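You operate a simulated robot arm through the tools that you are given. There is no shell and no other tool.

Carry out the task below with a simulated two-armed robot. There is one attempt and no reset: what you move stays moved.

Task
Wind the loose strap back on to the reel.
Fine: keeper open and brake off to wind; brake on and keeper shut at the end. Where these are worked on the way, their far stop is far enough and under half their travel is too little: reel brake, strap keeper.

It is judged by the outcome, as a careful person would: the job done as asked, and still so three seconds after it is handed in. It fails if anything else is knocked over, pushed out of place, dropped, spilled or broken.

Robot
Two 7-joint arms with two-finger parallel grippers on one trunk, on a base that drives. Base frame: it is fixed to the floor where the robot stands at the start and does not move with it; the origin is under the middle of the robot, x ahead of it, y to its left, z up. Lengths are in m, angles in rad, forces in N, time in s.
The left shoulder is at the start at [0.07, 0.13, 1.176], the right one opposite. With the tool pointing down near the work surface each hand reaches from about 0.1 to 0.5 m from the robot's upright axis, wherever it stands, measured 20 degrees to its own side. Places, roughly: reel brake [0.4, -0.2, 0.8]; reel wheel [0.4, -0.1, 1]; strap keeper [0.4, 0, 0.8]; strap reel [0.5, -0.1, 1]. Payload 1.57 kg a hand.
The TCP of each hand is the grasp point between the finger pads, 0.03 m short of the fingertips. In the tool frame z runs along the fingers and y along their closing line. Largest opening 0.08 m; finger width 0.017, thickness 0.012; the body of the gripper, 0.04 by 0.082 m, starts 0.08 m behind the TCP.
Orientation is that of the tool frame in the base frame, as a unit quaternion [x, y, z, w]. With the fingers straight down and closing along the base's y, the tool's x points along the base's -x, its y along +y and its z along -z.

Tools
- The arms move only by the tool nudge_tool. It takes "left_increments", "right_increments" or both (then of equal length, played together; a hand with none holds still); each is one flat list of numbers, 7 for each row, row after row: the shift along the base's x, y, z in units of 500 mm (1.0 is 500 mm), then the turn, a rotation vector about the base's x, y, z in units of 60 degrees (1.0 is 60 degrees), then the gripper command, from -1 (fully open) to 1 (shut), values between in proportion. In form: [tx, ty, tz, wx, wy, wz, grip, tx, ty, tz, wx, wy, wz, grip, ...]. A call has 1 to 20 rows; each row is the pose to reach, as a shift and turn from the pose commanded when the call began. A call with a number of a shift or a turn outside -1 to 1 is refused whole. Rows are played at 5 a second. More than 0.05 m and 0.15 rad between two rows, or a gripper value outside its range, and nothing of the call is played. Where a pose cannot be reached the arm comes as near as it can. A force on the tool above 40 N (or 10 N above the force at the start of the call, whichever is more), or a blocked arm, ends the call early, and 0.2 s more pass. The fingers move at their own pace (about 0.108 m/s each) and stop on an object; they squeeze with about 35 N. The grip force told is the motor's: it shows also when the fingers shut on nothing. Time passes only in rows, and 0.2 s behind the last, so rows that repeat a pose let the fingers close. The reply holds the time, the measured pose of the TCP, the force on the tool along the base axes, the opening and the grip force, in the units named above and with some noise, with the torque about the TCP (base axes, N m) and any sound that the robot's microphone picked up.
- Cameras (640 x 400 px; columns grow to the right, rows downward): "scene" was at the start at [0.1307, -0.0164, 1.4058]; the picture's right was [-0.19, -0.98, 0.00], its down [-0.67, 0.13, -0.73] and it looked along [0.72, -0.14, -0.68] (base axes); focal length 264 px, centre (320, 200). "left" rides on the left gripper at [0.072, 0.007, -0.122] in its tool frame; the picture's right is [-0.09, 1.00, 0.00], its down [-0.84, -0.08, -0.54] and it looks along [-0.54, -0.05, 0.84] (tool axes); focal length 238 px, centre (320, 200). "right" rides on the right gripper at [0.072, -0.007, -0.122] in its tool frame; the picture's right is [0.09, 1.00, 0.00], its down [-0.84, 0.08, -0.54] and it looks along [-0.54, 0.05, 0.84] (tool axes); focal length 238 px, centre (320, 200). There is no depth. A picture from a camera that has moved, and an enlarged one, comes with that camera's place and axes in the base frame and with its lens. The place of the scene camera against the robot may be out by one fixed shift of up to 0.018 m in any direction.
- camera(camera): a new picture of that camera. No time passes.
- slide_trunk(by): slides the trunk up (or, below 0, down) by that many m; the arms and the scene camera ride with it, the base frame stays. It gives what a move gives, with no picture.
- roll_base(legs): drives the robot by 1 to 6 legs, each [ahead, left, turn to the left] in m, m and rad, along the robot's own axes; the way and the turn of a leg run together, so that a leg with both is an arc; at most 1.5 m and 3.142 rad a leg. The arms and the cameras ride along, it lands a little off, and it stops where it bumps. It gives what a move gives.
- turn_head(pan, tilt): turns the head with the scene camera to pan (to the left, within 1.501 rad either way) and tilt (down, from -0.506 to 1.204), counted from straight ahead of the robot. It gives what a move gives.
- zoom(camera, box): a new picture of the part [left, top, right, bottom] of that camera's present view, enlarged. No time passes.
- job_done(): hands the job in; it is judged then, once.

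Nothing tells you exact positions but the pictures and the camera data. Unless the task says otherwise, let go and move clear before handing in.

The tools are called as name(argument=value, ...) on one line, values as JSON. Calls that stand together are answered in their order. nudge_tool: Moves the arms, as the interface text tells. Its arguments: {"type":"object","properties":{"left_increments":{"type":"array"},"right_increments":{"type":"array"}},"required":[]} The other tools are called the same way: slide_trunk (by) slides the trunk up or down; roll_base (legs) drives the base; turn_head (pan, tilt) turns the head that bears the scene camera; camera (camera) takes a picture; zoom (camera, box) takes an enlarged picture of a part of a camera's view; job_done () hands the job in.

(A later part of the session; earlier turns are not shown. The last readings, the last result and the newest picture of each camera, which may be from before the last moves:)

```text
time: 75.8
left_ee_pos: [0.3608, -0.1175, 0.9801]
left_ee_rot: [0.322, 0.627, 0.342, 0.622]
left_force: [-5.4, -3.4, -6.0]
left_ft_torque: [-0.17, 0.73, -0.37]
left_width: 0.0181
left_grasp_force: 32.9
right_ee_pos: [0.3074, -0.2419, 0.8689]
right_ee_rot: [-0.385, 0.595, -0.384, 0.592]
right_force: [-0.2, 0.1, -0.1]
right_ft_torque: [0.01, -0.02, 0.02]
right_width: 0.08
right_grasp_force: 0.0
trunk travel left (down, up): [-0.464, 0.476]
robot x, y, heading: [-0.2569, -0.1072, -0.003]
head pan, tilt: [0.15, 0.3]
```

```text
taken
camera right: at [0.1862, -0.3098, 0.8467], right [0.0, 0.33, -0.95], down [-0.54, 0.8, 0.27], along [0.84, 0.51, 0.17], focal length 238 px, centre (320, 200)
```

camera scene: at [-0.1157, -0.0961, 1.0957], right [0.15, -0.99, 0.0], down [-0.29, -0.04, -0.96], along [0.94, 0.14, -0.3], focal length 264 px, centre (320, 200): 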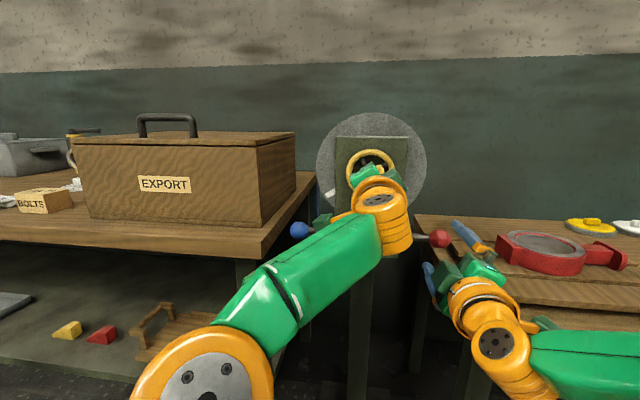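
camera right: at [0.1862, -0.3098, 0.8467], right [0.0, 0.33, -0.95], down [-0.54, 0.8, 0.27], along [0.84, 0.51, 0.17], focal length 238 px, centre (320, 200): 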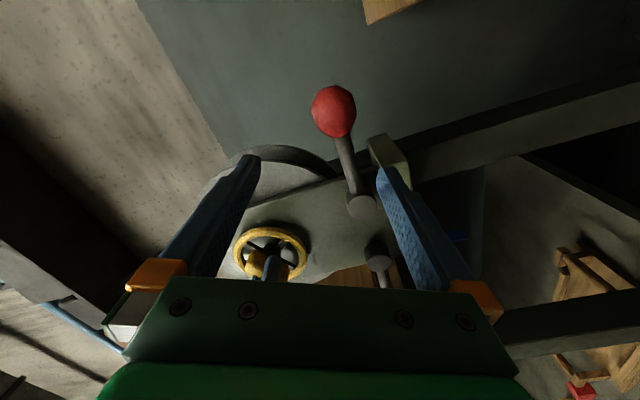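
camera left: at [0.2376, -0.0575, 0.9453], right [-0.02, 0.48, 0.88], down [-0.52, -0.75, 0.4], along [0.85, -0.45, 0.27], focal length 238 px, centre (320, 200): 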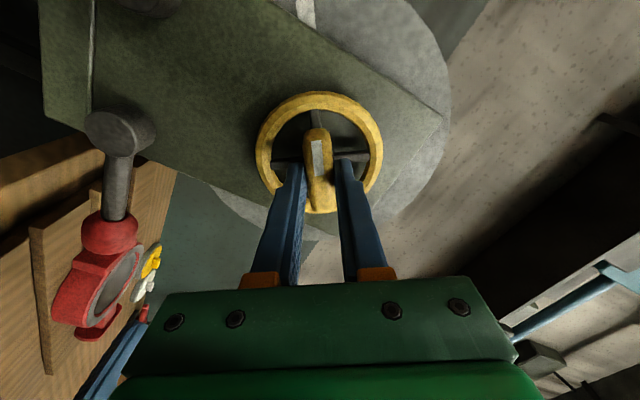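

The wheel is at about 234 degrees and the forces are low. I'll release, back off and roll the hand back half a turn for the next stroke.

nudge_tool(left_increments=[0, 0, 0, 0, 0, 0, -1, 0, 0, 0, 0, 0, 0, -1, -0.06, 0, 0, 0, 0, 0, -1, -0.12, 0.0, 0.0, 0, 0, 0, -1, -0.15, 0, 0, -0.1, 0, 0, -1, -0.15, 0, 0, -0.22, 0, 0, -1, -0.15, 0, 0, -0.34, 0, 0, -1, -0.15, 0, 0, -0.46, 0, 0, -1, -0.15, 0, 0, -0.58, 0, 0, -1, -0.15, 0, 0, -0.7, 0, 0, -1, -0.15, 0, 0, -0.82, 0, 0, -1, -0.15, 0, 0, -0.94, 0, 0, -1])

nudge_tool(left_increments=[0, 0, 0, -0.125, 0, 0, -1, 0, 0, 0, -0.25, 0, 0, -1, 0, 0, 0, -0.375, 0, 0, -1, 0, 0, 0, -0.5, 0, 0, -1, 0, 0, 0, -0.625, 0, 0, -1, 0, 0, 0, -0.75, 0, 0, -1, 0, 0, 0, -0.875, 0, 0, -1, 0, 0, 0, -1.0, 0, 0, -1])

nudge_tool(left_increments=[0, 0, 0, -0.125, 0, 0, -1, 0, 0, 0, -0.25, 0, 0, -1, 0, 0, 0, -0.375, 0, 0, -1, 0, 0, 0, -0.5, 0, 0, -1, 0, 0, 0, -0.625, 0, 0, -1, 0, 0, 0, -0.75, 0, 0, -1, 0, 0, 0, -0.875, 0, 0, -1, 0, 0, 0, -1.0, 0, 0, -1])

camera(camera="left")

camera(camera="scene")

```text
time: 78.4
left_ee_pos: [0.2858, -0.1152, 0.9805]
left_ee_rot: [-0.012, 0.713, 0.005, 0.701]
left_force: [0.2, 0.0, -0.8]
left_ft_torque: [-0.02, 0.02, 0.0]
left_width: 0.0798
left_grasp_force: 0.1
right_ee_pos: [0.3078, -0.2422, 0.8704]
right_ee_rot: [-0.385, 0.595, -0.383, 0.593]
right_force: [0.2, -0.3, 0.0]
right_ft_torque: [-0.03, -0.01, 0.02]
right_width: 0.0801
right_grasp_force: 0.0
trunk travel left (down, up): [-0.464, 0.476]
robot x, y, heading: [-0.2581, -0.1089, 0.007]
head pan, tilt: [0.15, 0.3]
```

```text
time: 80.2
left_ee_pos: [0.2855, -0.1151, 0.9799]
left_ee_rot: [-0.36, 0.621, -0.354, 0.6]
left_force: [-0.5, -0.3, 0.9]
left_ft_torque: [-0.02, -0.03, -0.03]
left_width: 0.0801
left_grasp_force: 0.0
right_ee_pos: [0.3078, -0.2414, 0.8709]
right_ee_rot: [-0.384, 0.595, -0.384, 0.592]
right_force: [-0.4, 0.5, 0.0]
right_ft_torque: [-0.02, -0.01, 0.03]
right_width: 0.0802
right_grasp_force: 0.0
trunk travel left (down, up): [-0.464, 0.476]
robot x, y, heading: [-0.2593, -0.108, 0.001]
head pan, tilt: [0.15, 0.3]
```

```text
time: 82.0
left_ee_pos: [0.285, -0.1145, 0.9805]
left_ee_rot: [0.613, -0.36, 0.616, -0.34]
left_force: [-0.1, -0.4, 0.1]
left_ft_torque: [0.01, -0.01, -0.02]
left_width: 0.0801
left_grasp_force: 0.1
right_ee_pos: [0.3085, -0.2421, 0.8694]
right_ee_rot: [-0.384, 0.595, -0.384, 0.593]
right_force: [0.4, 0.0, 0.5]
right_ft_torque: [0.02, 0.0, -0.04]
right_width: 0.0802
right_grasp_force: 0.1
trunk travel left (down, up): [-0.464, 0.476]
robot x, y, heading: [-0.2565, -0.1085, -0.005]
head pan, tilt: [0.15, 0.3]
```

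```text
taken
camera left: at [0.1624, -0.1776, 1.0135], right [-0.02, -0.43, -0.9], down [-0.52, 0.77, -0.35], along [0.85, 0.47, -0.24], focal length 238 px, centre (320, 200)
```

left: 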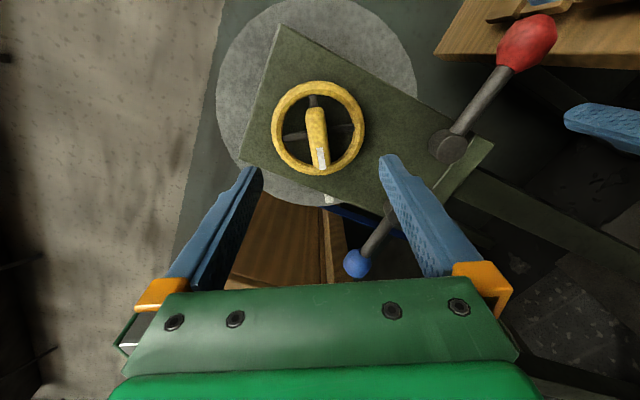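

```text
taken
camera scene: at [-0.1151, -0.0948, 1.0957], right [0.15, -0.99, 0.0], down [-0.29, -0.04, -0.96], along [0.94, 0.14, -0.3], focal length 264 px, centre (320, 200)
```

scene: 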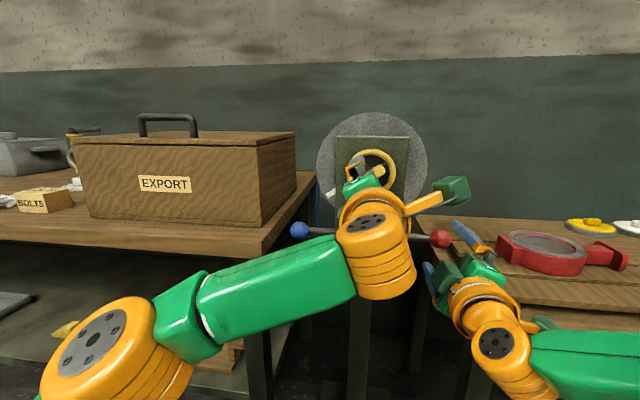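

The hand is at -121 degrees and the bar about 3 degrees beyond. I'll trim that, move in and grip.

nudge_tool(left_increments=[0.04, -0.001, 0.001, -0.06, 0, 0, -1, 0.09, -0.002, 0.001, -0.06, 0, 0, -1, 0.14, -0.002, 0.001, -0.06, 0, 0, -1, 0.151, -0.002, 0.001, -0.06, 0, 0, -1, 0.151, -0.002, 0.001, -0.06, 0, 0, 1, 0.151, -0.002, 0.001, -0.06, 0, 0, 1, 0.151, -0.002, 0.001, -0.06, 0, 0, 1])

camera(camera="left")

```text
time: 83.6
left_ee_pos: [0.3605, -0.1154, 0.9808]
left_ee_rot: [0.623, -0.342, 0.627, -0.32]
left_force: [-3.2, -0.4, -6.1]
left_ft_torque: [0.06, -0.64, -0.04]
left_width: 0.0181
left_grasp_force: 32.9
right_ee_pos: [0.3084, -0.2421, 0.8691]
right_ee_rot: [-0.385, 0.595, -0.383, 0.593]
right_force: [-0.4, -0.6, 0.4]
right_ft_torque: [0.01, 0.01, 0.0]
right_width: 0.08
right_grasp_force: 0.0
trunk travel left (down, up): [-0.464, 0.476]
robot x, y, heading: [-0.2559, -0.1102, -0.004]
head pan, tilt: [0.15, 0.3]
```

```text
taken
camera left: at [0.2364, -0.1766, 1.0176], right [-0.02, -0.48, -0.88], down [-0.52, 0.75, -0.4], along [0.85, 0.45, -0.27], focal length 238 px, centre (320, 200)
```

left: 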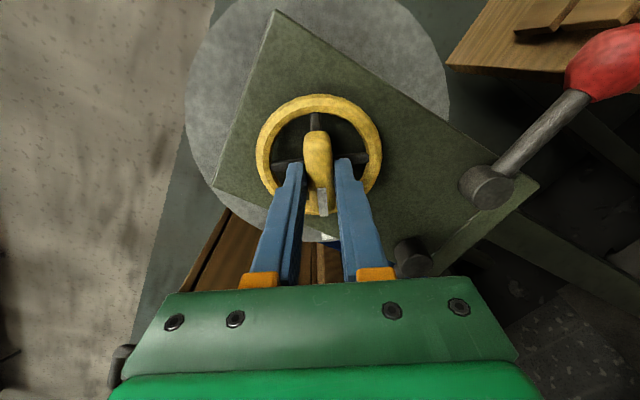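

The grip is good with little load. I'll wind another 54 degrees.

nudge_tool(left_increments=[0, 0, 0, 0.1, 0, 0, 1, 0, 0, 0, 0.21, 0, 0, 1, 0, 0, 0, 0.32, 0, 0, 1, 0, 0, 0, 0.43, 0, 0, 1, 0, 0, 0, 0.54, 0, 0, 1, 0, 0, 0, 0.65, 0, 0, 1, 0, 0, 0, 0.77, 0, 0, 1, 0, 0, 0, 0.9, 0, 0, 1])

camera(camera="left")

camera(camera="scene")

```text
time: 85.2
left_ee_pos: [0.3583, -0.1174, 0.9799]
left_ee_rot: [-0.461, 0.55, -0.455, 0.527]
left_force: [-7.8, -0.2, -8.9]
left_ft_torque: [0.06, -0.41, 0.35]
left_width: 0.018
left_grasp_force: 32.3
right_ee_pos: [0.3076, -0.2428, 0.8705]
right_ee_rot: [-0.384, 0.594, -0.384, 0.593]
right_force: [-0.3, -0.4, 0.1]
right_ft_torque: [-0.01, 0.01, 0.02]
right_width: 0.0803
right_grasp_force: 0.1
trunk travel left (down, up): [-0.464, 0.476]
robot x, y, heading: [-0.2582, -0.1075, 0.006]
head pan, tilt: [0.15, 0.3]
stopped in row 7 (left hand): the force on the tool passed its limit at 42 N (the readings are from after the stop); the commanded pose is now the measured one
```

```text
taken
camera left: at [0.2365, -0.1855, 0.9667], right [-0.02, 0.25, -0.97], down [-0.52, 0.82, 0.23], along [0.85, 0.51, 0.11], focal length 238 px, centre (320, 200)
```

left: 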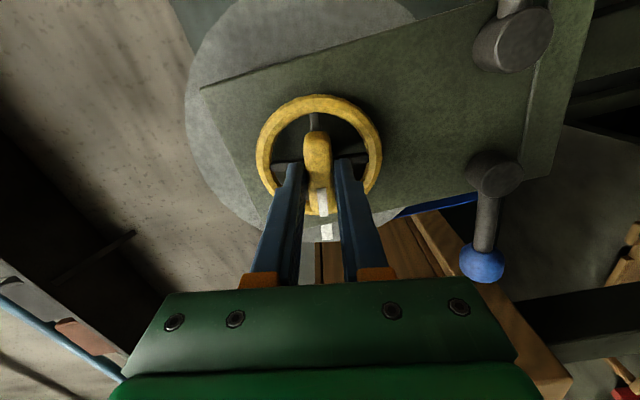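

```text
taken
camera scene: at [-0.1162, -0.0949, 1.0963], right [0.15, -0.99, 0.0], down [-0.29, -0.04, -0.96], along [0.94, 0.14, -0.3], focal length 264 px, centre (320, 200)
```

scene: 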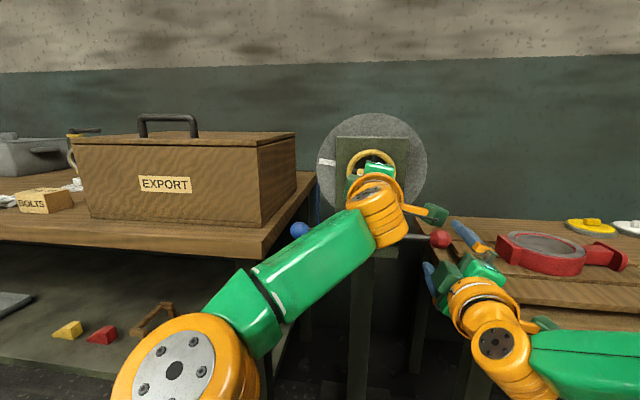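

The call stopped on the force limit at about 279 degrees, most likely built-up side load as before. I'll re-grip to clear it and then continue in a shorter stroke, watching torque in case it is the reel's own stop.

nudge_tool(left_increments=[0, 0, 0, 0, 0, 0, 0, 0, 0, 0, 0, 0, 0, 0, 0, 0, 0, 0, 0, 0, 0])

nudge_tool(left_increments=[0.005, 0.003, 0.002, 0, 0, 0, 0, 0.005, 0.003, 0.002, 0, 0, 0, 1, 0.005, 0.003, 0.002, 0, 0, 0, 1, 0.005, 0.003, 0.002, 0, 0, 0, 1])

nudge_tool(left_increments=[0, 0, 0, 0.06, 0, 0, 1, 0, 0, 0, 0.12, 0, 0, 1, 0, 0, 0, 0.18, 0, 0, 1])

```text
time: 86.0
left_ee_pos: [0.3591, -0.1171, 0.9804]
left_ee_rot: [-0.461, 0.55, -0.455, 0.527]
left_force: [0.4, -0.7, 0.5]
left_ft_torque: [-0.02, -0.02, 0.04]
left_width: 0.0402
left_grasp_force: 0.1
right_ee_pos: [0.3083, -0.2424, 0.8696]
right_ee_rot: [-0.385, 0.595, -0.384, 0.592]
right_force: [0.7, 0.3, 0.0]
right_ft_torque: [0.02, -0.01, 0.01]
right_width: 0.0798
right_grasp_force: 0.1
trunk travel left (down, up): [-0.464, 0.476]
robot x, y, heading: [-0.2555, -0.1064, 0.003]
head pan, tilt: [0.15, 0.3]
```

```text
time: 87.0
left_ee_pos: [0.3628, -0.1146, 0.9806]
left_ee_rot: [-0.46, 0.55, -0.456, 0.527]
left_force: [-5.3, 0.9, -7.9]
left_ft_torque: [0.04, -0.55, -0.01]
left_width: 0.0183
left_grasp_force: 33.1
right_ee_pos: [0.3076, -0.2405, 0.8693]
right_ee_rot: [-0.384, 0.595, -0.384, 0.593]
right_force: [-0.6, 0.1, -0.5]
right_ft_torque: [0.0, 0.01, 0.01]
right_width: 0.0801
right_grasp_force: 0.0
trunk travel left (down, up): [-0.464, 0.476]
robot x, y, heading: [-0.2546, -0.1073, 0.007]
head pan, tilt: [0.15, 0.3]
```

```text
time: 87.8
left_ee_pos: [0.3619, -0.116, 0.9798]
left_ee_rot: [-0.409, 0.592, -0.401, 0.568]
left_force: [-13.0, -0.5, -18.5]
left_ft_torque: [-0.11, -0.39, 0.25]
left_width: 0.0183
left_grasp_force: 32.4
right_ee_pos: [0.3075, -0.2426, 0.8685]
right_ee_rot: [-0.384, 0.594, -0.384, 0.593]
right_force: [0.8, -0.4, 0.4]
right_ft_torque: [0.01, -0.02, 0.01]
right_width: 0.0801
right_grasp_force: 0.1
trunk travel left (down, up): [-0.464, 0.476]
robot x, y, heading: [-0.2586, -0.108, 0.006]
head pan, tilt: [0.15, 0.3]
```

It kept turning with hardly any torque, so this isn't the reel's stop. I'll work in shorter strokes with a re-grip before each.

nudge_tool(left_increments=[0, 0, -0.001, 0, 0, 0, 0, 0, 0, -0.001, 0, 0, 0, 0, 0, 0, -0.001, 0, 0, 0, 1, 0, 0, -0.001, 0, 0, 0, 1, 0, 0, -0.001, 0, 0, 0, 1])

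nudge_tool(left_increments=[0, 0, 0, 0.1, 0, 0, 1, 0, 0, 0, 0.2, 0, 0, 1, 0, 0, 0, 0.3, 0, 0, 1, 0, 0, 0, 0.4, 0, 0, 1, 0, 0, 0, 0.5, 0, 0, 1, 0, 0, 0, 0.6, 0, 0, 1])

camera(camera="right")

camera(camera="scene")

```text
time: 89.0
left_ee_pos: [0.3621, -0.1144, 0.9816]
left_ee_rot: [-0.409, 0.59, -0.402, 0.568]
left_force: [0.2, 0.8, -2.6]
left_ft_torque: [0.06, -0.75, 0.31]
left_width: 0.018
left_grasp_force: 32.7
right_ee_pos: [0.3079, -0.2417, 0.8685]
right_ee_rot: [-0.384, 0.594, -0.383, 0.594]
right_force: [0.1, -0.7, 0.9]
right_ft_torque: [-0.01, -0.04, 0.0]
right_width: 0.08
right_grasp_force: 0.0
trunk travel left (down, up): [-0.464, 0.476]
robot x, y, heading: [-0.2538, -0.1096, 0.003]
head pan, tilt: [0.15, 0.3]
```

```text
time: 90.4
left_ee_pos: [0.3617, -0.1151, 0.9816]
left_ee_rot: [-0.212, 0.685, -0.2, 0.668]
left_force: [5.2, -1.1, 9.3]
left_ft_torque: [-0.12, 0.05, -1.02]
left_width: 0.0177
left_grasp_force: 33.1
right_ee_pos: [0.3078, -0.2401, 0.8707]
right_ee_rot: [-0.384, 0.594, -0.384, 0.593]
right_force: [-1.0, -0.3, -0.2]
right_ft_torque: [0.04, 0.0, -0.01]
right_width: 0.0801
right_grasp_force: 0.0
trunk travel left (down, up): [-0.464, 0.476]
robot x, y, heading: [-0.2571, -0.1039, -0.001]
head pan, tilt: [0.15, 0.3]
```

```text
taken
camera right: at [0.1861, -0.3091, 0.8471], right [0.0, 0.32, -0.95], down [-0.54, 0.8, 0.27], along [0.84, 0.51, 0.17], focal length 238 px, centre (320, 200)
```

right: 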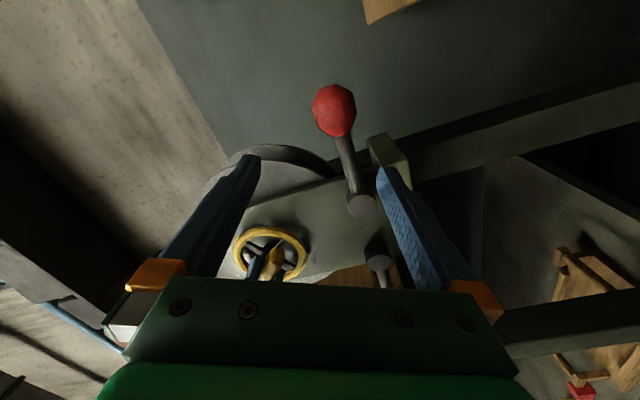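

```text
taken
camera scene: at [-0.1159, -0.0951, 1.0959], right [0.15, -0.99, 0.0], down [-0.29, -0.04, -0.96], along [0.94, 0.14, -0.3], focal length 264 px, centre (320, 200)
```

scene: 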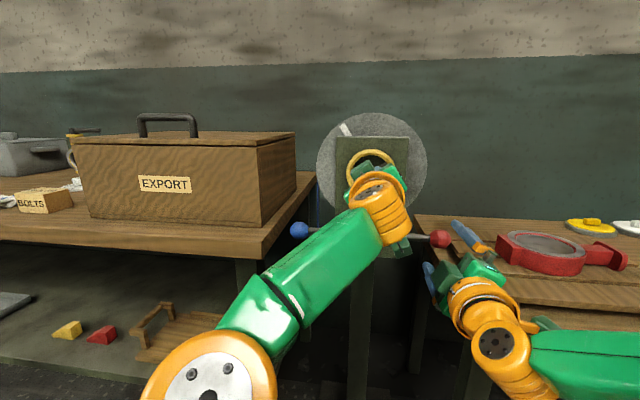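

The reel is at about 326 degrees and the strap no longer hangs below the keeper in the right camera. I'll zoom on the remaining strap from the scene camera.

zoom(camera="scene", box=[270, 100, 450, 280])

camera(camera="left")

```text
2.22 times, centred on (360, 190) of scene
camera zoom: at [-0.1159, -0.0951, 1.0959], right [0.15, -0.99, 0.0], down [-0.29, -0.04, -0.96], along [0.94, 0.14, -0.3], focal length 588 px, centre (231, 222)
```

zoom: 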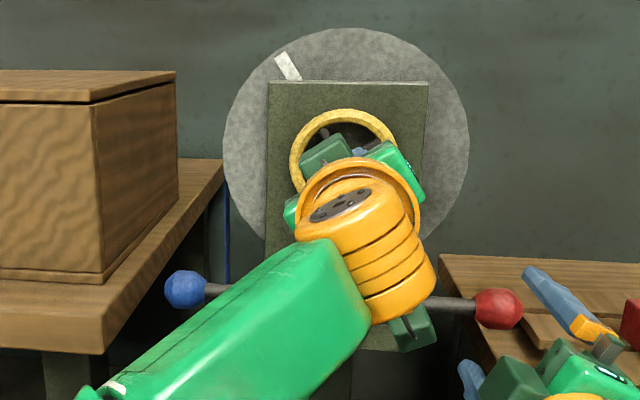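

```text
taken
camera left: at [0.2394, -0.1517, 0.9223], right [-0.02, 0.88, -0.48], down [-0.52, 0.4, 0.75], along [0.85, 0.27, 0.45], focal length 238 px, centre (320, 200)
```

left: 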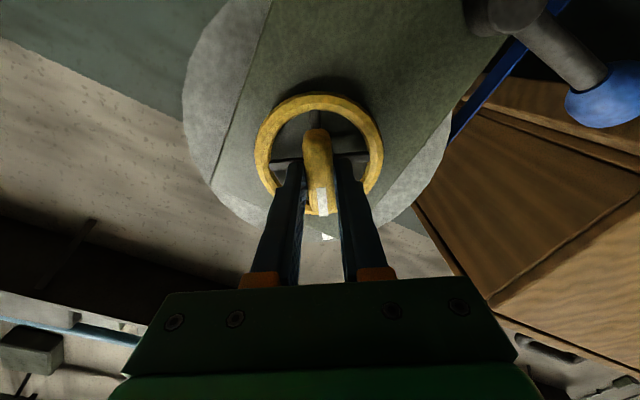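

About two segments of strap remain, from the reel down to lever height. I'll re-grip and wind on.

nudge_tool(left_increments=[0, 0, 0, 0, 0, 0, 0, 0, 0, 0, 0, 0, 0, 0, 0, 0, 0, 0, 0, 0, 1, 0, 0, 0, 0, 0, 0, 1, 0, 0, 0, 0, 0, 0, 1])

nudge_tool(left_increments=[0, 0, 0, 0.1, 0, 0, 1, 0, 0, 0, 0.2, 0, 0, 1, 0, 0, 0, 0.3, 0, 0, 1, 0, 0, 0, 0.4, 0, 0, 1, 0, 0, 0, 0.5, 0, 0, 1, 0, 0, 0, 0.6, 0, 0, 1, 0, 0, 0, 0.7, 0, 0, 1])

zoom(camera="scene", box=[270, 100, 450, 280])

```text
time: 91.6
left_ee_pos: [0.3626, -0.1151, 0.9808]
left_ee_rot: [-0.213, 0.685, -0.199, 0.667]
left_force: [2.4, -0.8, 3.2]
left_ft_torque: [0.06, -0.5, -0.65]
left_width: 0.0182
left_grasp_force: 33.2
right_ee_pos: [0.3078, -0.2415, 0.8683]
right_ee_rot: [-0.384, 0.595, -0.384, 0.593]
right_force: [1.5, 0.3, -0.4]
right_ft_torque: [0.0, 0.01, 0.01]
right_width: 0.0798
right_grasp_force: 0.0
trunk travel left (down, up): [-0.464, 0.476]
robot x, y, heading: [-0.2567, -0.1067, -0.0]
head pan, tilt: [0.15, 0.3]
```

```text
time: 93.2
left_ee_pos: [0.3625, -0.1158, 0.9804]
left_ee_rot: [0.04, 0.712, 0.059, 0.699]
left_force: [-1.0, -2.4, 0.6]
left_ft_torque: [-0.96, -0.11, -0.86]
left_width: 0.0207
left_grasp_force: 34.0
right_ee_pos: [0.3083, -0.242, 0.8686]
right_ee_rot: [-0.385, 0.595, -0.383, 0.593]
right_force: [0.0, 0.0, -0.3]
right_ft_torque: [0.01, 0.01, 0.02]
right_width: 0.0801
right_grasp_force: 0.1
trunk travel left (down, up): [-0.464, 0.476]
robot x, y, heading: [-0.2558, -0.1103, 0.0]
head pan, tilt: [0.15, 0.3]
```

```text
2.22 times, centred on (360, 190) of scene
camera zoom: at [-0.1156, -0.0958, 1.0957], right [0.15, -0.99, 0.0], down [-0.29, -0.04, -0.96], along [0.94, 0.14, -0.3], focal length 588 px, centre (231, 222)
```

zoom: 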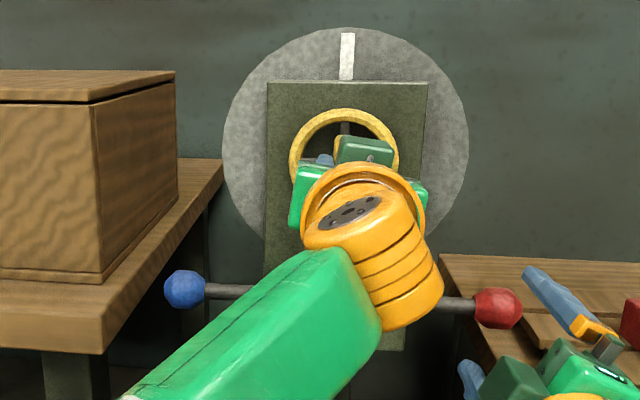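

The reel stripe is back at the top after one full turn, no loose strap is visible any more, and the wheel now resists with about 1 Nm, so it looks fully wound. I'll check closely with the cameras.

camera(camera="left")

camera(camera="right")

zoom(camera="scene", box=[300, 100, 360, 220])

```text
taken
camera left: at [0.2397, -0.1035, 0.9128], right [-0.02, 0.97, 0.23], down [-0.52, -0.21, 0.83], along [0.85, -0.1, 0.51], focal length 238 px, centre (320, 200)
```

left: 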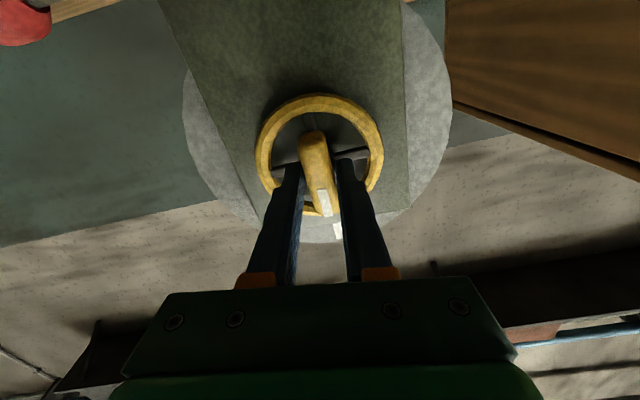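

```text
taken
camera right: at [0.1862, -0.3096, 0.8467], right [0.0, 0.32, -0.95], down [-0.54, 0.8, 0.27], along [0.84, 0.51, 0.17], focal length 238 px, centre (320, 200)
```

right: 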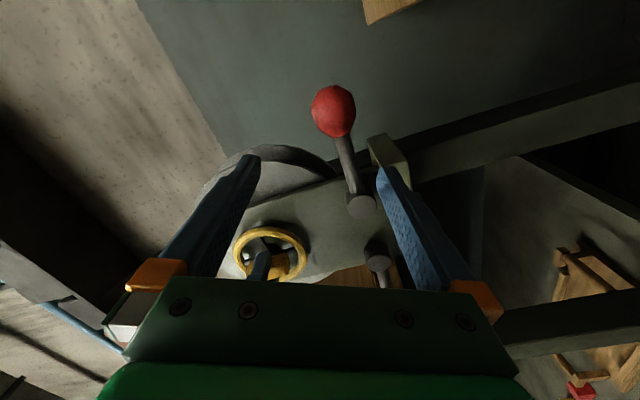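

```text
3.33 times, centred on (330, 160) of scene
camera zoom: at [-0.1156, -0.0958, 1.0957], right [0.15, -0.99, 0.0], down [-0.29, -0.04, -0.96], along [0.94, 0.14, -0.3], focal length 881 px, centre (287, 333)
```

zoom: 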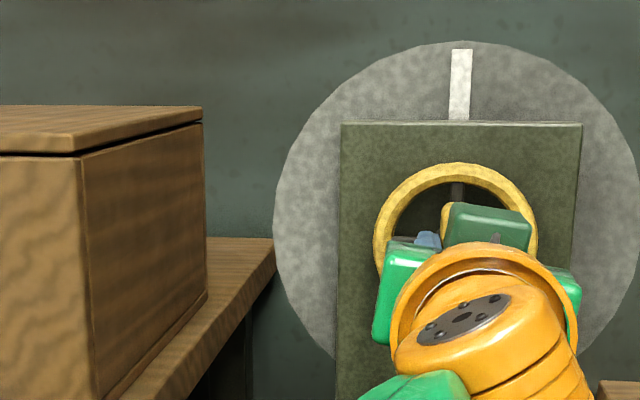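

In the left view the bar stands upright while the fingers are twisted about 7 degrees past it, so the wheel is against its end stop and all strap is in. I'll untwist the hand, release and back off, having seen the wheel hold by itself on every re-grip.

nudge_tool(left_increments=[0, 0, 0, -0.06, 0, 0, 1, 0, 0, 0, -0.12, 0, 0, 1, 0, 0, 0, -0.12, 0, 0, -1, 0, 0, 0, -0.12, 0, 0, -1, -0.06, 0, 0, -0.12, 0, 0, -1, -0.12, 0, 0, -0.12, 0, 0, -1, -0.16, 0, 0, -0.12, 0, 0, -1])

camera(camera="left")

camera(camera="scene")

```text
time: 94.8
left_ee_pos: [0.2803, -0.1134, 0.9809]
left_ee_rot: [-0.005, 0.713, 0.014, 0.701]
left_force: [-0.7, -1.0, 0.0]
left_ft_torque: [0.02, 0.0, -0.01]
left_width: 0.0802
left_grasp_force: 0.1
right_ee_pos: [0.3085, -0.2422, 0.8705]
right_ee_rot: [-0.385, 0.595, -0.383, 0.593]
right_force: [0.3, 0.0, -0.1]
right_ft_torque: [0.01, 0.01, 0.0]
right_width: 0.0803
right_grasp_force: 0.1
trunk travel left (down, up): [-0.464, 0.476]
robot x, y, heading: [-0.2534, -0.1074, 0.005]
head pan, tilt: [0.15, 0.3]
```

```text
taken
camera left: at [0.1581, -0.1114, 0.9116], right [-0.02, 0.99, 0.1], down [-0.52, -0.1, 0.85], along [0.85, -0.03, 0.52], focal length 238 px, centre (320, 200)
```

left: 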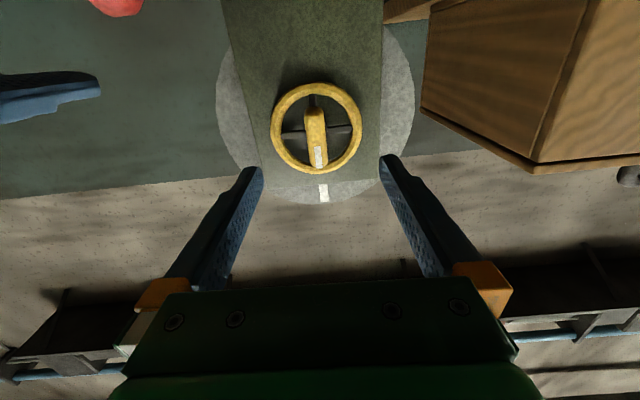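

```text
taken
camera scene: at [-0.1158, -0.0946, 1.0958], right [0.15, -0.99, 0.0], down [-0.29, -0.04, -0.96], along [0.94, 0.14, -0.3], focal length 264 px, centre (320, 200)
```

scene: 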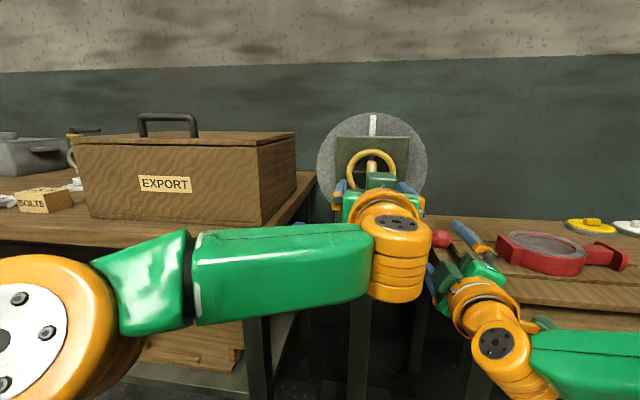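

The bar is upright, the stripe is on top, and no strap hangs loose. I'll move both hands to their lever-side poses and then lower the trunk 0.10 m to set the brake first and the keeper second.

nudge_tool(left_increments=[0, 0.03, 0, 0.12, 0, 0, -1, 0, 0.07, -0.01, 0.24, 0, 0, -1, 0, 0.11, -0.02, 0.36, 0, 0, -1, 0, 0.15, -0.03, 0.48, 0, 0, -1, 0, 0.19, -0.04, 0.6, 0, 0, -1, 0, 0.23, -0.05, 0.72, 0, 0, -1, 0, 0.26, -0.06, 0.84, 0, 0, -1, 0, 0.286, -0.06, 0.95, 0, 0, -1], right_increments=[0, -0.005, 0.02, 0.02, 0, 0, -1, 0, -0.01, 0.04, 0.04, 0, 0, -1, 0, -0.015, 0.06, 0.06, 0, 0, -1, 0, -0.02, 0.08, 0.08, 0, 0, -1, 0, -0.025, 0.1, 0.1, 0, 0, -1, 0, -0.03, 0.12, 0.12, 0, 0, -1, 0, -0.035, 0.14, 0.14, 0, 0, -1, 0, -0.04, 0.16, 0.15, 0, 0, -1])

slide_trunk(by=-0.1)

camera(camera="left")

camera(camera="right")

camera(camera="scene")

```text
time: 96.6
left_ee_pos: [0.2843, 0.0274, 0.9525]
left_ee_rot: [0.332, 0.62, 0.353, 0.617]
left_force: [0.2, 0.5, -0.8]
left_ft_torque: [-0.04, 0.01, 0.01]
left_width: 0.0799
left_grasp_force: 0.1
right_ee_pos: [0.3076, -0.2606, 0.95]
right_ee_rot: [-0.337, 0.623, -0.336, 0.621]
right_force: [-0.3, -0.5, 0.5]
right_ft_torque: [0.01, -0.02, 0.01]
right_width: 0.0802
right_grasp_force: 0.0
trunk travel left (down, up): [-0.464, 0.476]
robot x, y, heading: [-0.2544, -0.1061, -0.0]
head pan, tilt: [0.15, 0.3]
```

```text
time: 97.9
left_ee_pos: [0.2848, 0.0284, 0.8514]
left_ee_rot: [0.331, 0.621, 0.353, 0.617]
left_force: [-0.4, 0.0, -0.1]
left_ft_torque: [0.0, -0.01, 0.01]
left_width: 0.08
left_grasp_force: 0.0
right_ee_pos: [0.3069, -0.2607, 0.8499]
right_ee_rot: [-0.337, 0.623, -0.336, 0.621]
right_force: [-0.4, -0.3, -0.4]
right_ft_torque: [0.03, 0.0, 0.03]
right_width: 0.0801
right_grasp_force: 0.1
trunk travel left (down, up): [-0.364, 0.576]
robot x, y, heading: [-0.2549, -0.1091, 0.002]
head pan, tilt: [0.15, 0.3]
```

```text
taken
camera left: at [0.1608, 0.0871, 0.8184], right [-0.02, 0.45, 0.89], down [-0.52, -0.77, 0.37], along [0.85, -0.46, 0.25], focal length 238 px, centre (320, 200)
```

left: 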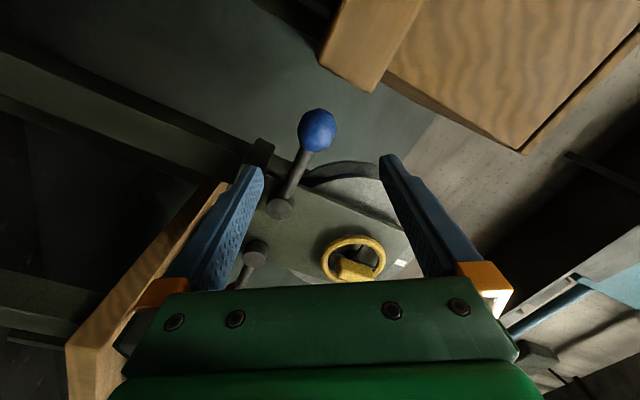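

```text
taken
camera right: at [0.1857, -0.3239, 0.817], right [0.0, 0.47, -0.88], down [-0.54, 0.74, 0.39], along [0.84, 0.48, 0.25], focal length 238 px, centre (320, 200)
```

right: 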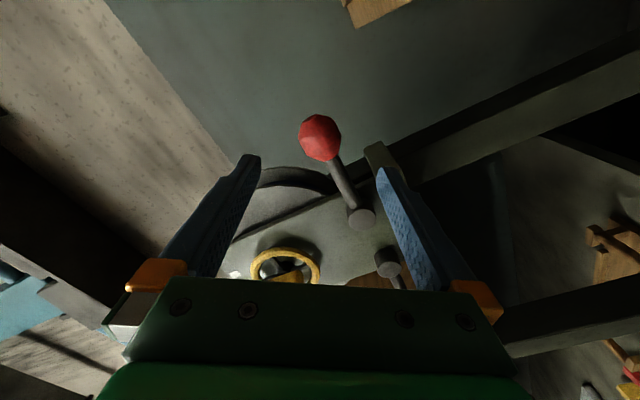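

```text
taken
camera scene: at [-0.1156, -0.0948, 0.9958], right [0.15, -0.99, 0.0], down [-0.29, -0.04, -0.96], along [0.94, 0.14, -0.3], focal length 264 px, centre (320, 200)
```

scene: 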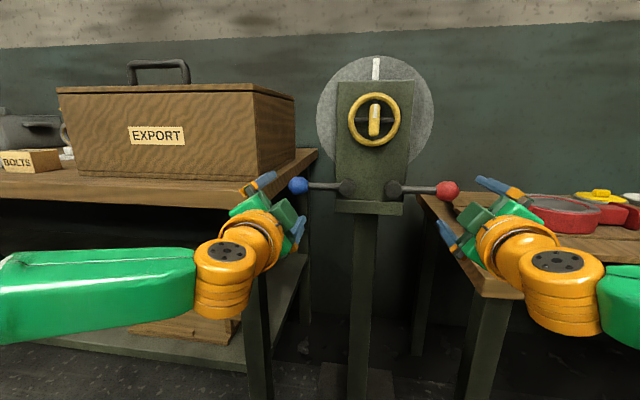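

This view shows the levers level, the reel with its stripe on top, and no strap hanging. The right hand is straight in line with the brake ball, so I'll move in and grip it.

nudge_tool(right_increments=[0.06, 0, 0, 0, 0, 0, -1, 0.12, 0, -0.001, 0, 0, 0, -1, 0.178, -0.001, -0.001, 0, 0, 0, -1, 0.178, -0.001, -0.001, 0, 0, 0, 1, 0.178, -0.001, -0.001, 0, 0, 0, 1, 0.178, -0.001, -0.001, 0, 0, 0, 1])

camera(camera="right")

```text
time: 99.3
left_ee_pos: [0.2849, 0.026, 0.8511]
left_ee_rot: [0.33, 0.621, 0.353, 0.617]
left_force: [-0.4, 0.4, -0.6]
left_ft_torque: [-0.03, -0.04, -0.02]
left_width: 0.0801
left_grasp_force: 0.1
right_ee_pos: [0.3984, -0.2612, 0.8488]
right_ee_rot: [-0.337, 0.623, -0.336, 0.62]
right_force: [0.3, -1.2, -1.7]
right_ft_torque: [-0.05, -0.14, 0.2]
right_width: 0.0388
right_grasp_force: 44.5
trunk travel left (down, up): [-0.364, 0.576]
robot x, y, heading: [-0.2548, -0.1086, -0.002]
head pan, tilt: [0.15, 0.3]
```

```text
taken
camera right: at [0.2764, -0.3242, 0.8159], right [0.0, 0.47, -0.88], down [-0.54, 0.74, 0.4], along [0.84, 0.48, 0.25], focal length 238 px, centre (320, 200)
```

right: 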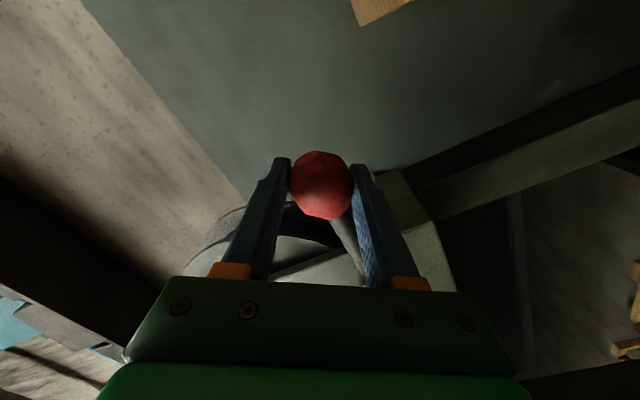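

The brake ball is gripped. I'll swing it back down along its arc, first half of the way.

nudge_tool(right_increments=[0, 0.0011, -0.0211, 0.1, 0, 0, 1, 0, 0.0044, -0.042, 0.2, 0, 0, 1, 0, 0.0099, -0.0624, 0.3, 0, 0, 1, 0, 0.0175, -0.0822, 0.4, 0, 0, 1, 0, 0.0271, -0.101, 0.5, 0, 0, 1])

```text
time: 100.5
left_ee_pos: [0.284, 0.0284, 0.8507]
left_ee_rot: [0.331, 0.621, 0.353, 0.617]
left_force: [0.3, -0.1, 0.8]
left_ft_torque: [-0.01, 0.03, -0.01]
left_width: 0.0803
left_grasp_force: 0.0
right_ee_pos: [0.3976, -0.2471, 0.7992]
right_ee_rot: [-0.164, 0.689, -0.162, 0.687]
right_force: [4.4, 2.1, 2.2]
right_ft_torque: [0.08, 0.14, -0.12]
right_width: 0.0391
right_grasp_force: 44.3
trunk travel left (down, up): [-0.364, 0.576]
robot x, y, heading: [-0.2579, -0.1063, -0.0]
head pan, tilt: [0.15, 0.3]
```

It is following well at about 60 degrees. I'll take it the rest of the way down to its first stop.

nudge_tool(right_increments=[0, 0.0115, -0.0177, 0.1, 0, 0, 1, 0, 0.0248, -0.0342, 0.2, 0, 0, 1, 0, 0.0398, -0.0491, 0.3, 0, 0, 1, 0, 0.0562, -0.0624, 0.4, 0, 0, 1, 0, 0.0625, -0.067, 0.44, 0, 0, 1])

camera(camera="left")

camera(camera="right")

```text
time: 101.7
left_ee_pos: [0.2853, 0.0261, 0.8521]
left_ee_rot: [0.331, 0.621, 0.353, 0.617]
left_force: [-0.5, -0.9, -0.2]
left_ft_torque: [0.01, -0.06, 0.01]
left_width: 0.0798
left_grasp_force: 0.0
right_ee_pos: [0.3975, -0.2187, 0.7671]
right_ee_rot: [-0.001, 0.706, -0.004, 0.708]
right_force: [17.5, -3.9, 16.3]
right_ft_torque: [-0.68, -0.14, -0.14]
right_width: 0.0394
right_grasp_force: 45.0
trunk travel left (down, up): [-0.364, 0.576]
robot x, y, heading: [-0.254, -0.1099, -0.001]
head pan, tilt: [0.15, 0.3]
```

```text
taken
camera left: at [0.1615, 0.0869, 0.8185], right [-0.02, 0.45, 0.89], down [-0.52, -0.77, 0.37], along [0.85, -0.46, 0.25], focal length 238 px, centre (320, 200)
```

left: 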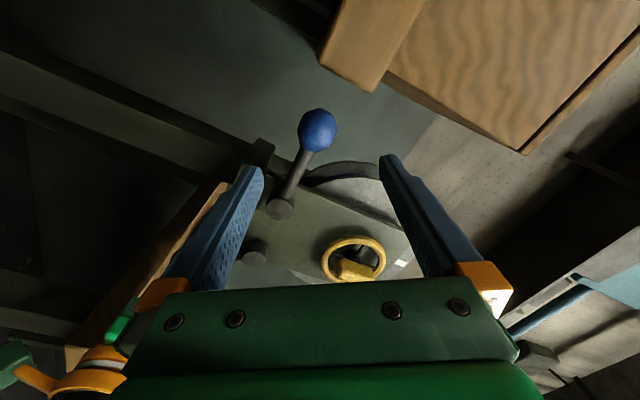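

```text
taken
camera right: at [0.2762, -0.2246, 0.695], right [0.0, 1.0, -0.1], down [-0.54, 0.08, 0.83], along [0.84, 0.05, 0.54], focal length 238 px, centre (320, 200)
```

right: 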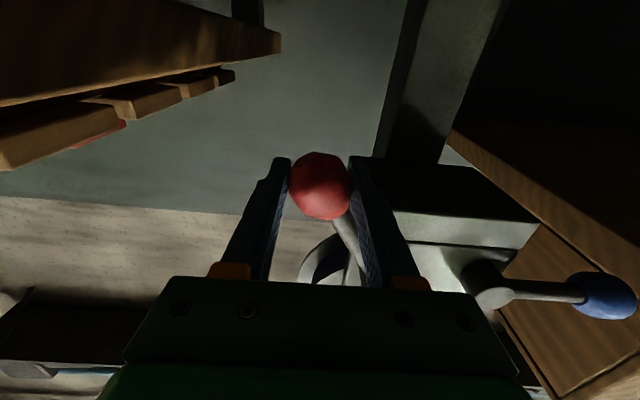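

The brake ball is back exactly where it started and pressing on its stop. I'll release it, pull the right hand straight back, and at the same time bring the left hand on to the keeper ball.

nudge_tool(right_increments=[0, 0, 0, 0, 0, 0, -1, 0, 0, 0, 0, 0, 0, -1, -0.05, 0, 0, 0, 0, 0, -1, -0.1, 0, 0, 0, 0, 0, -1, -0.15, 0, 0.02, 0, 0, 0, -1, -0.18, 0, 0.04, 0, 0, 0, -1], left_increments=[0, 0, 0, 0, 0, 0, -1, 0.06, 0.002, -0.001, 0, 0, 0, -1, 0.12, 0.004, -0.002, 0, 0, 0, -1, 0.18, 0.006, -0.003, 0, 0, 0, -1, 0.222, 0.006, -0.003, 0, 0, 0, -1, 0.222, 0.006, -0.003, 0, 0, 0, -1])

camera(camera="left")

camera(camera="right")

```text
time: 103.1
left_ee_pos: [0.3906, 0.031, 0.8512]
left_ee_rot: [0.331, 0.621, 0.353, 0.617]
left_force: [0.1, -0.6, -0.1]
left_ft_torque: [0.0, 0.0, 0.01]
left_width: 0.0798
left_grasp_force: 0.1
right_ee_pos: [0.3039, -0.2183, 0.786]
right_ee_rot: [-0.004, 0.708, -0.002, 0.706]
right_force: [0.5, 0.2, 0.3]
right_ft_torque: [0.03, 0.0, 0.01]
right_width: 0.0801
right_grasp_force: 0.0
trunk travel left (down, up): [-0.364, 0.576]
robot x, y, heading: [-0.2553, -0.108, -0.002]
head pan, tilt: [0.15, 0.3]
```

```text
taken
camera left: at [0.2689, 0.0917, 0.8181], right [-0.02, 0.45, 0.89], down [-0.52, -0.77, 0.37], along [0.85, -0.46, 0.25], focal length 238 px, centre (320, 200)
```

left: 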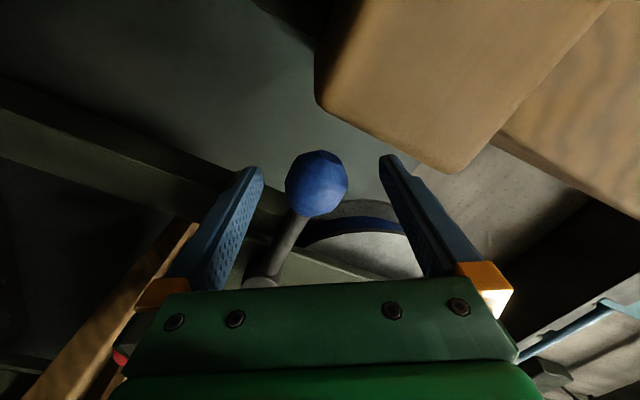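

```text
taken
camera right: at [0.1829, -0.2245, 0.7137], right [0.0, 0.99, -0.1], down [-0.54, 0.08, 0.84], along [0.84, 0.06, 0.54], focal length 238 px, centre (320, 200)
```

right: 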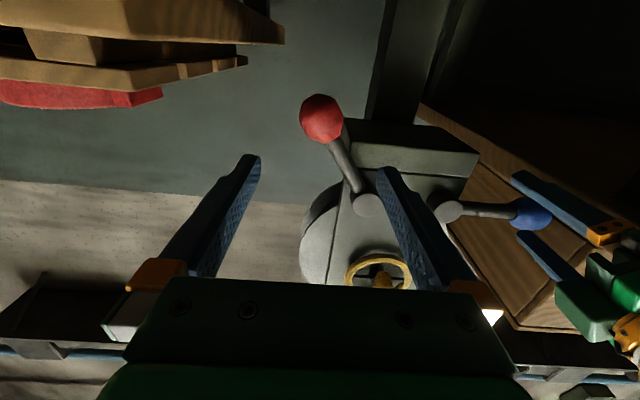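

The brake lever rests in its original position. The left fingers straddle the keeper ball, so I'll go in another 5 mm and close.

nudge_tool(left_increments=[0.011, 0, 0, 0, 0, 0, -1, 0.011, 0, 0, 0, 0, 0, 1, 0.011, 0, 0, 0, 0, 0, 1, 0.011, 0, 0, 0, 0, 0, 1])

```text
time: 104.1
left_ee_pos: [0.3978, 0.0304, 0.85]
left_ee_rot: [0.331, 0.621, 0.354, 0.616]
left_force: [-8.7, -3.0, -12.1]
left_ft_torque: [0.44, 0.0, -0.19]
left_width: 0.039
left_grasp_force: 44.3
right_ee_pos: [0.3047, -0.2184, 0.7837]
right_ee_rot: [-0.004, 0.708, -0.001, 0.706]
right_force: [0.2, 0.1, -0.2]
right_ft_torque: [-0.01, 0.02, -0.01]
right_width: 0.0799
right_grasp_force: 0.1
trunk travel left (down, up): [-0.364, 0.576]
robot x, y, heading: [-0.2575, -0.1099, 0.002]
head pan, tilt: [0.15, 0.3]
```

The keeper ball is gripped. I'll swing it back down, half of the way first.

nudge_tool(left_increments=[0, -0.0011, -0.0211, -0.1, 0, 0, 1, 0, -0.0044, -0.042, -0.2, 0, 0, 1, 0, -0.0099, -0.0624, -0.3, 0, 0, 1, 0, -0.0175, -0.0822, -0.4, 0, 0, 1, 0, -0.0271, -0.101, -0.5, 0, 0, 1])

```text
time: 105.3
left_ee_pos: [0.399, 0.0176, 0.8009]
left_ee_rot: [0.158, 0.691, 0.18, 0.682]
left_force: [-15.1, 0.8, -7.3]
left_ft_torque: [0.53, -0.24, 0.17]
left_width: 0.0389
left_grasp_force: 44.4
right_ee_pos: [0.3034, -0.218, 0.7876]
right_ee_rot: [-0.004, 0.707, -0.002, 0.707]
right_force: [0.3, 0.2, 0.1]
right_ft_torque: [0.0, 0.03, 0.0]
right_width: 0.0799
right_grasp_force: 0.1
trunk travel left (down, up): [-0.364, 0.576]
robot x, y, heading: [-0.2598, -0.1099, 0.002]
head pan, tilt: [0.15, 0.3]
```

nudge_tool(left_increments=[-0.002, -0.0115, -0.0177, -0.1, 0, 0, 1, -0.003, -0.0248, -0.0342, -0.2, 0, 0, 1, -0.003, -0.0398, -0.0491, -0.3, 0, 0, 1, -0.003, -0.0562, -0.0624, -0.4, 0, 0, 1, -0.003, -0.0635, -0.0675, -0.44, 0, 0, 1])

camera(camera="left")

camera(camera="right")

```text
time: 106.5
left_ee_pos: [0.3984, -0.0133, 0.7664]
left_ee_rot: [-0.001, 0.714, 0.019, 0.7]
left_force: [-3.0, 4.3, 0.3]
left_ft_torque: [1.07, -0.04, 0.06]
left_width: 0.0388
left_grasp_force: 45.1
right_ee_pos: [0.3043, -0.2159, 0.7857]
right_ee_rot: [-0.005, 0.708, -0.002, 0.707]
right_force: [-0.3, -0.1, -0.3]
right_ft_torque: [0.0, 0.01, 0.0]
right_width: 0.0798
right_grasp_force: 0.1
trunk travel left (down, up): [-0.364, 0.576]
robot x, y, heading: [-0.2535, -0.1085, 0.001]
head pan, tilt: [0.15, 0.3]
```

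```text
taken
camera left: at [0.2757, -0.0085, 0.6981], right [-0.03, 0.99, 0.12], down [-0.52, -0.11, 0.84], along [0.85, -0.04, 0.52], focal length 238 px, centre (320, 200)
```

left: 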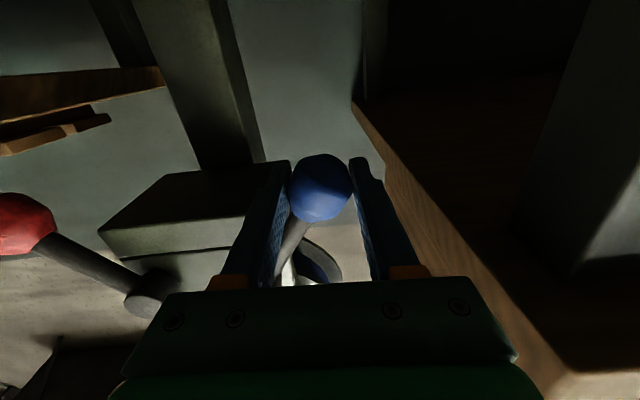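

```text
taken
camera right: at [0.183, -0.2238, 0.714], right [0.0, 0.99, -0.1], down [-0.54, 0.08, 0.84], along [0.84, 0.06, 0.54], focal length 238 px, centre (320, 200)
```

right: 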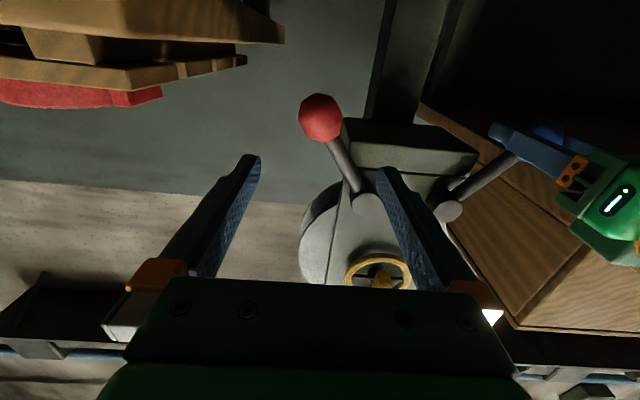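

The keeper ball is back at its starting place to within 2 mm. I'll press it a touch further to be sure it is on its stop.

nudge_tool(left_increments=[0, -0.004, -0.003, -0.02, 0, 0, 1, 0, -0.004, -0.003, -0.02, 0, 0, 1])

```text
time: 107.1
left_ee_pos: [0.3983, -0.014, 0.7666]
left_ee_rot: [-0.01, 0.712, 0.01, 0.702]
left_force: [11.7, 11.2, 15.5]
left_ft_torque: [0.42, 0.01, 0.47]
left_width: 0.0393
left_grasp_force: 44.1
right_ee_pos: [0.304, -0.2155, 0.7861]
right_ee_rot: [-0.005, 0.707, -0.002, 0.707]
right_force: [-0.4, 0.3, 0.1]
right_ft_torque: [0.04, 0.02, -0.03]
right_width: 0.08
right_grasp_force: 0.0
trunk travel left (down, up): [-0.364, 0.576]
robot x, y, heading: [-0.259, -0.1059, -0.001]
head pan, tilt: [0.15, 0.3]
```

The force rose sharply without any movement, so the keeper is on its stop. I'll open and pull the left hand straight back, then inspect everything.

nudge_tool(left_increments=[0, 0, 0, 0, 0, 0, -1, 0, 0, 0, 0, 0, 0, -1, -0.05, 0, 0, 0, 0, 0, -1, -0.1, 0, 0, 0, 0, 0, -1, -0.15, 0, 0, 0, 0, 0, -1, -0.18, 0, 0.02, 0, 0, 0, -1])

camera(camera="left")

camera(camera="right")

camera(camera="scene")

```text
time: 108.5
left_ee_pos: [0.3092, -0.0153, 0.7736]
left_ee_rot: [-0.008, 0.714, 0.01, 0.7]
left_force: [1.0, -0.2, -0.1]
left_ft_torque: [-0.01, 0.0, 0.01]
left_width: 0.0801
left_grasp_force: 0.1
right_ee_pos: [0.306, -0.2184, 0.7849]
right_ee_rot: [-0.003, 0.708, -0.002, 0.706]
right_force: [0.7, 0.1, 0.4]
right_ft_torque: [-0.03, 0.0, 0.02]
right_width: 0.0799
right_grasp_force: 0.1
trunk travel left (down, up): [-0.364, 0.576]
robot x, y, heading: [-0.2597, -0.111, -0.001]
head pan, tilt: [0.15, 0.3]
```

```text
taken
camera left: at [0.1861, -0.0117, 0.7053], right [-0.02, 1.0, 0.1], down [-0.52, -0.09, 0.85], along [0.85, -0.03, 0.52], focal length 238 px, centre (320, 200)
```

left: 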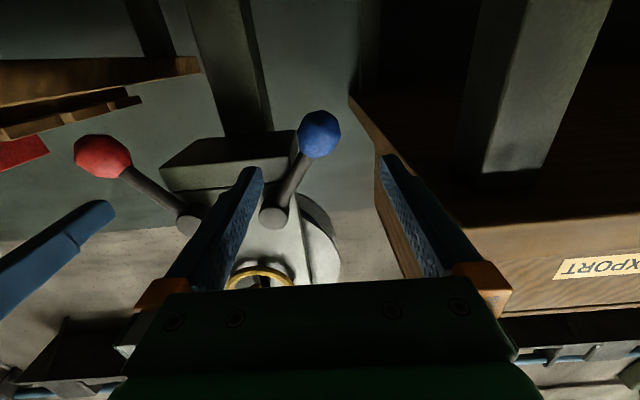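

```text
taken
camera right: at [0.1833, -0.2245, 0.7136], right [0.0, 0.99, -0.1], down [-0.54, 0.08, 0.84], along [0.84, 0.06, 0.54], focal length 238 px, centre (320, 200)
```

right: 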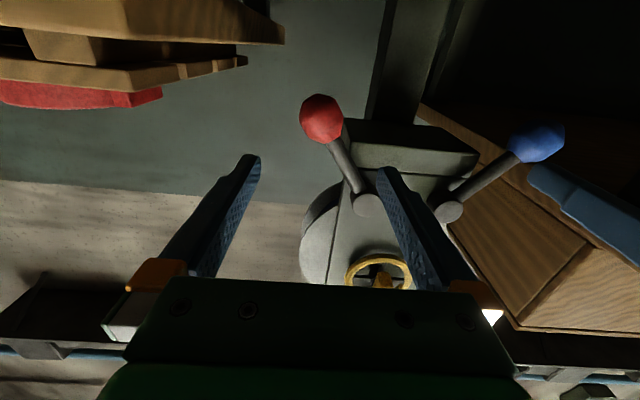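

```text
taken
camera scene: at [-0.1156, -0.0948, 0.9958], right [0.15, -0.99, 0.0], down [-0.29, -0.04, -0.96], along [0.94, 0.14, -0.3], focal length 264 px, centre (320, 200)
```

scene: 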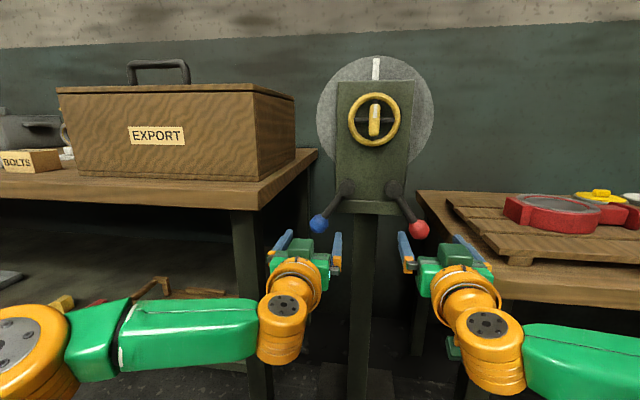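

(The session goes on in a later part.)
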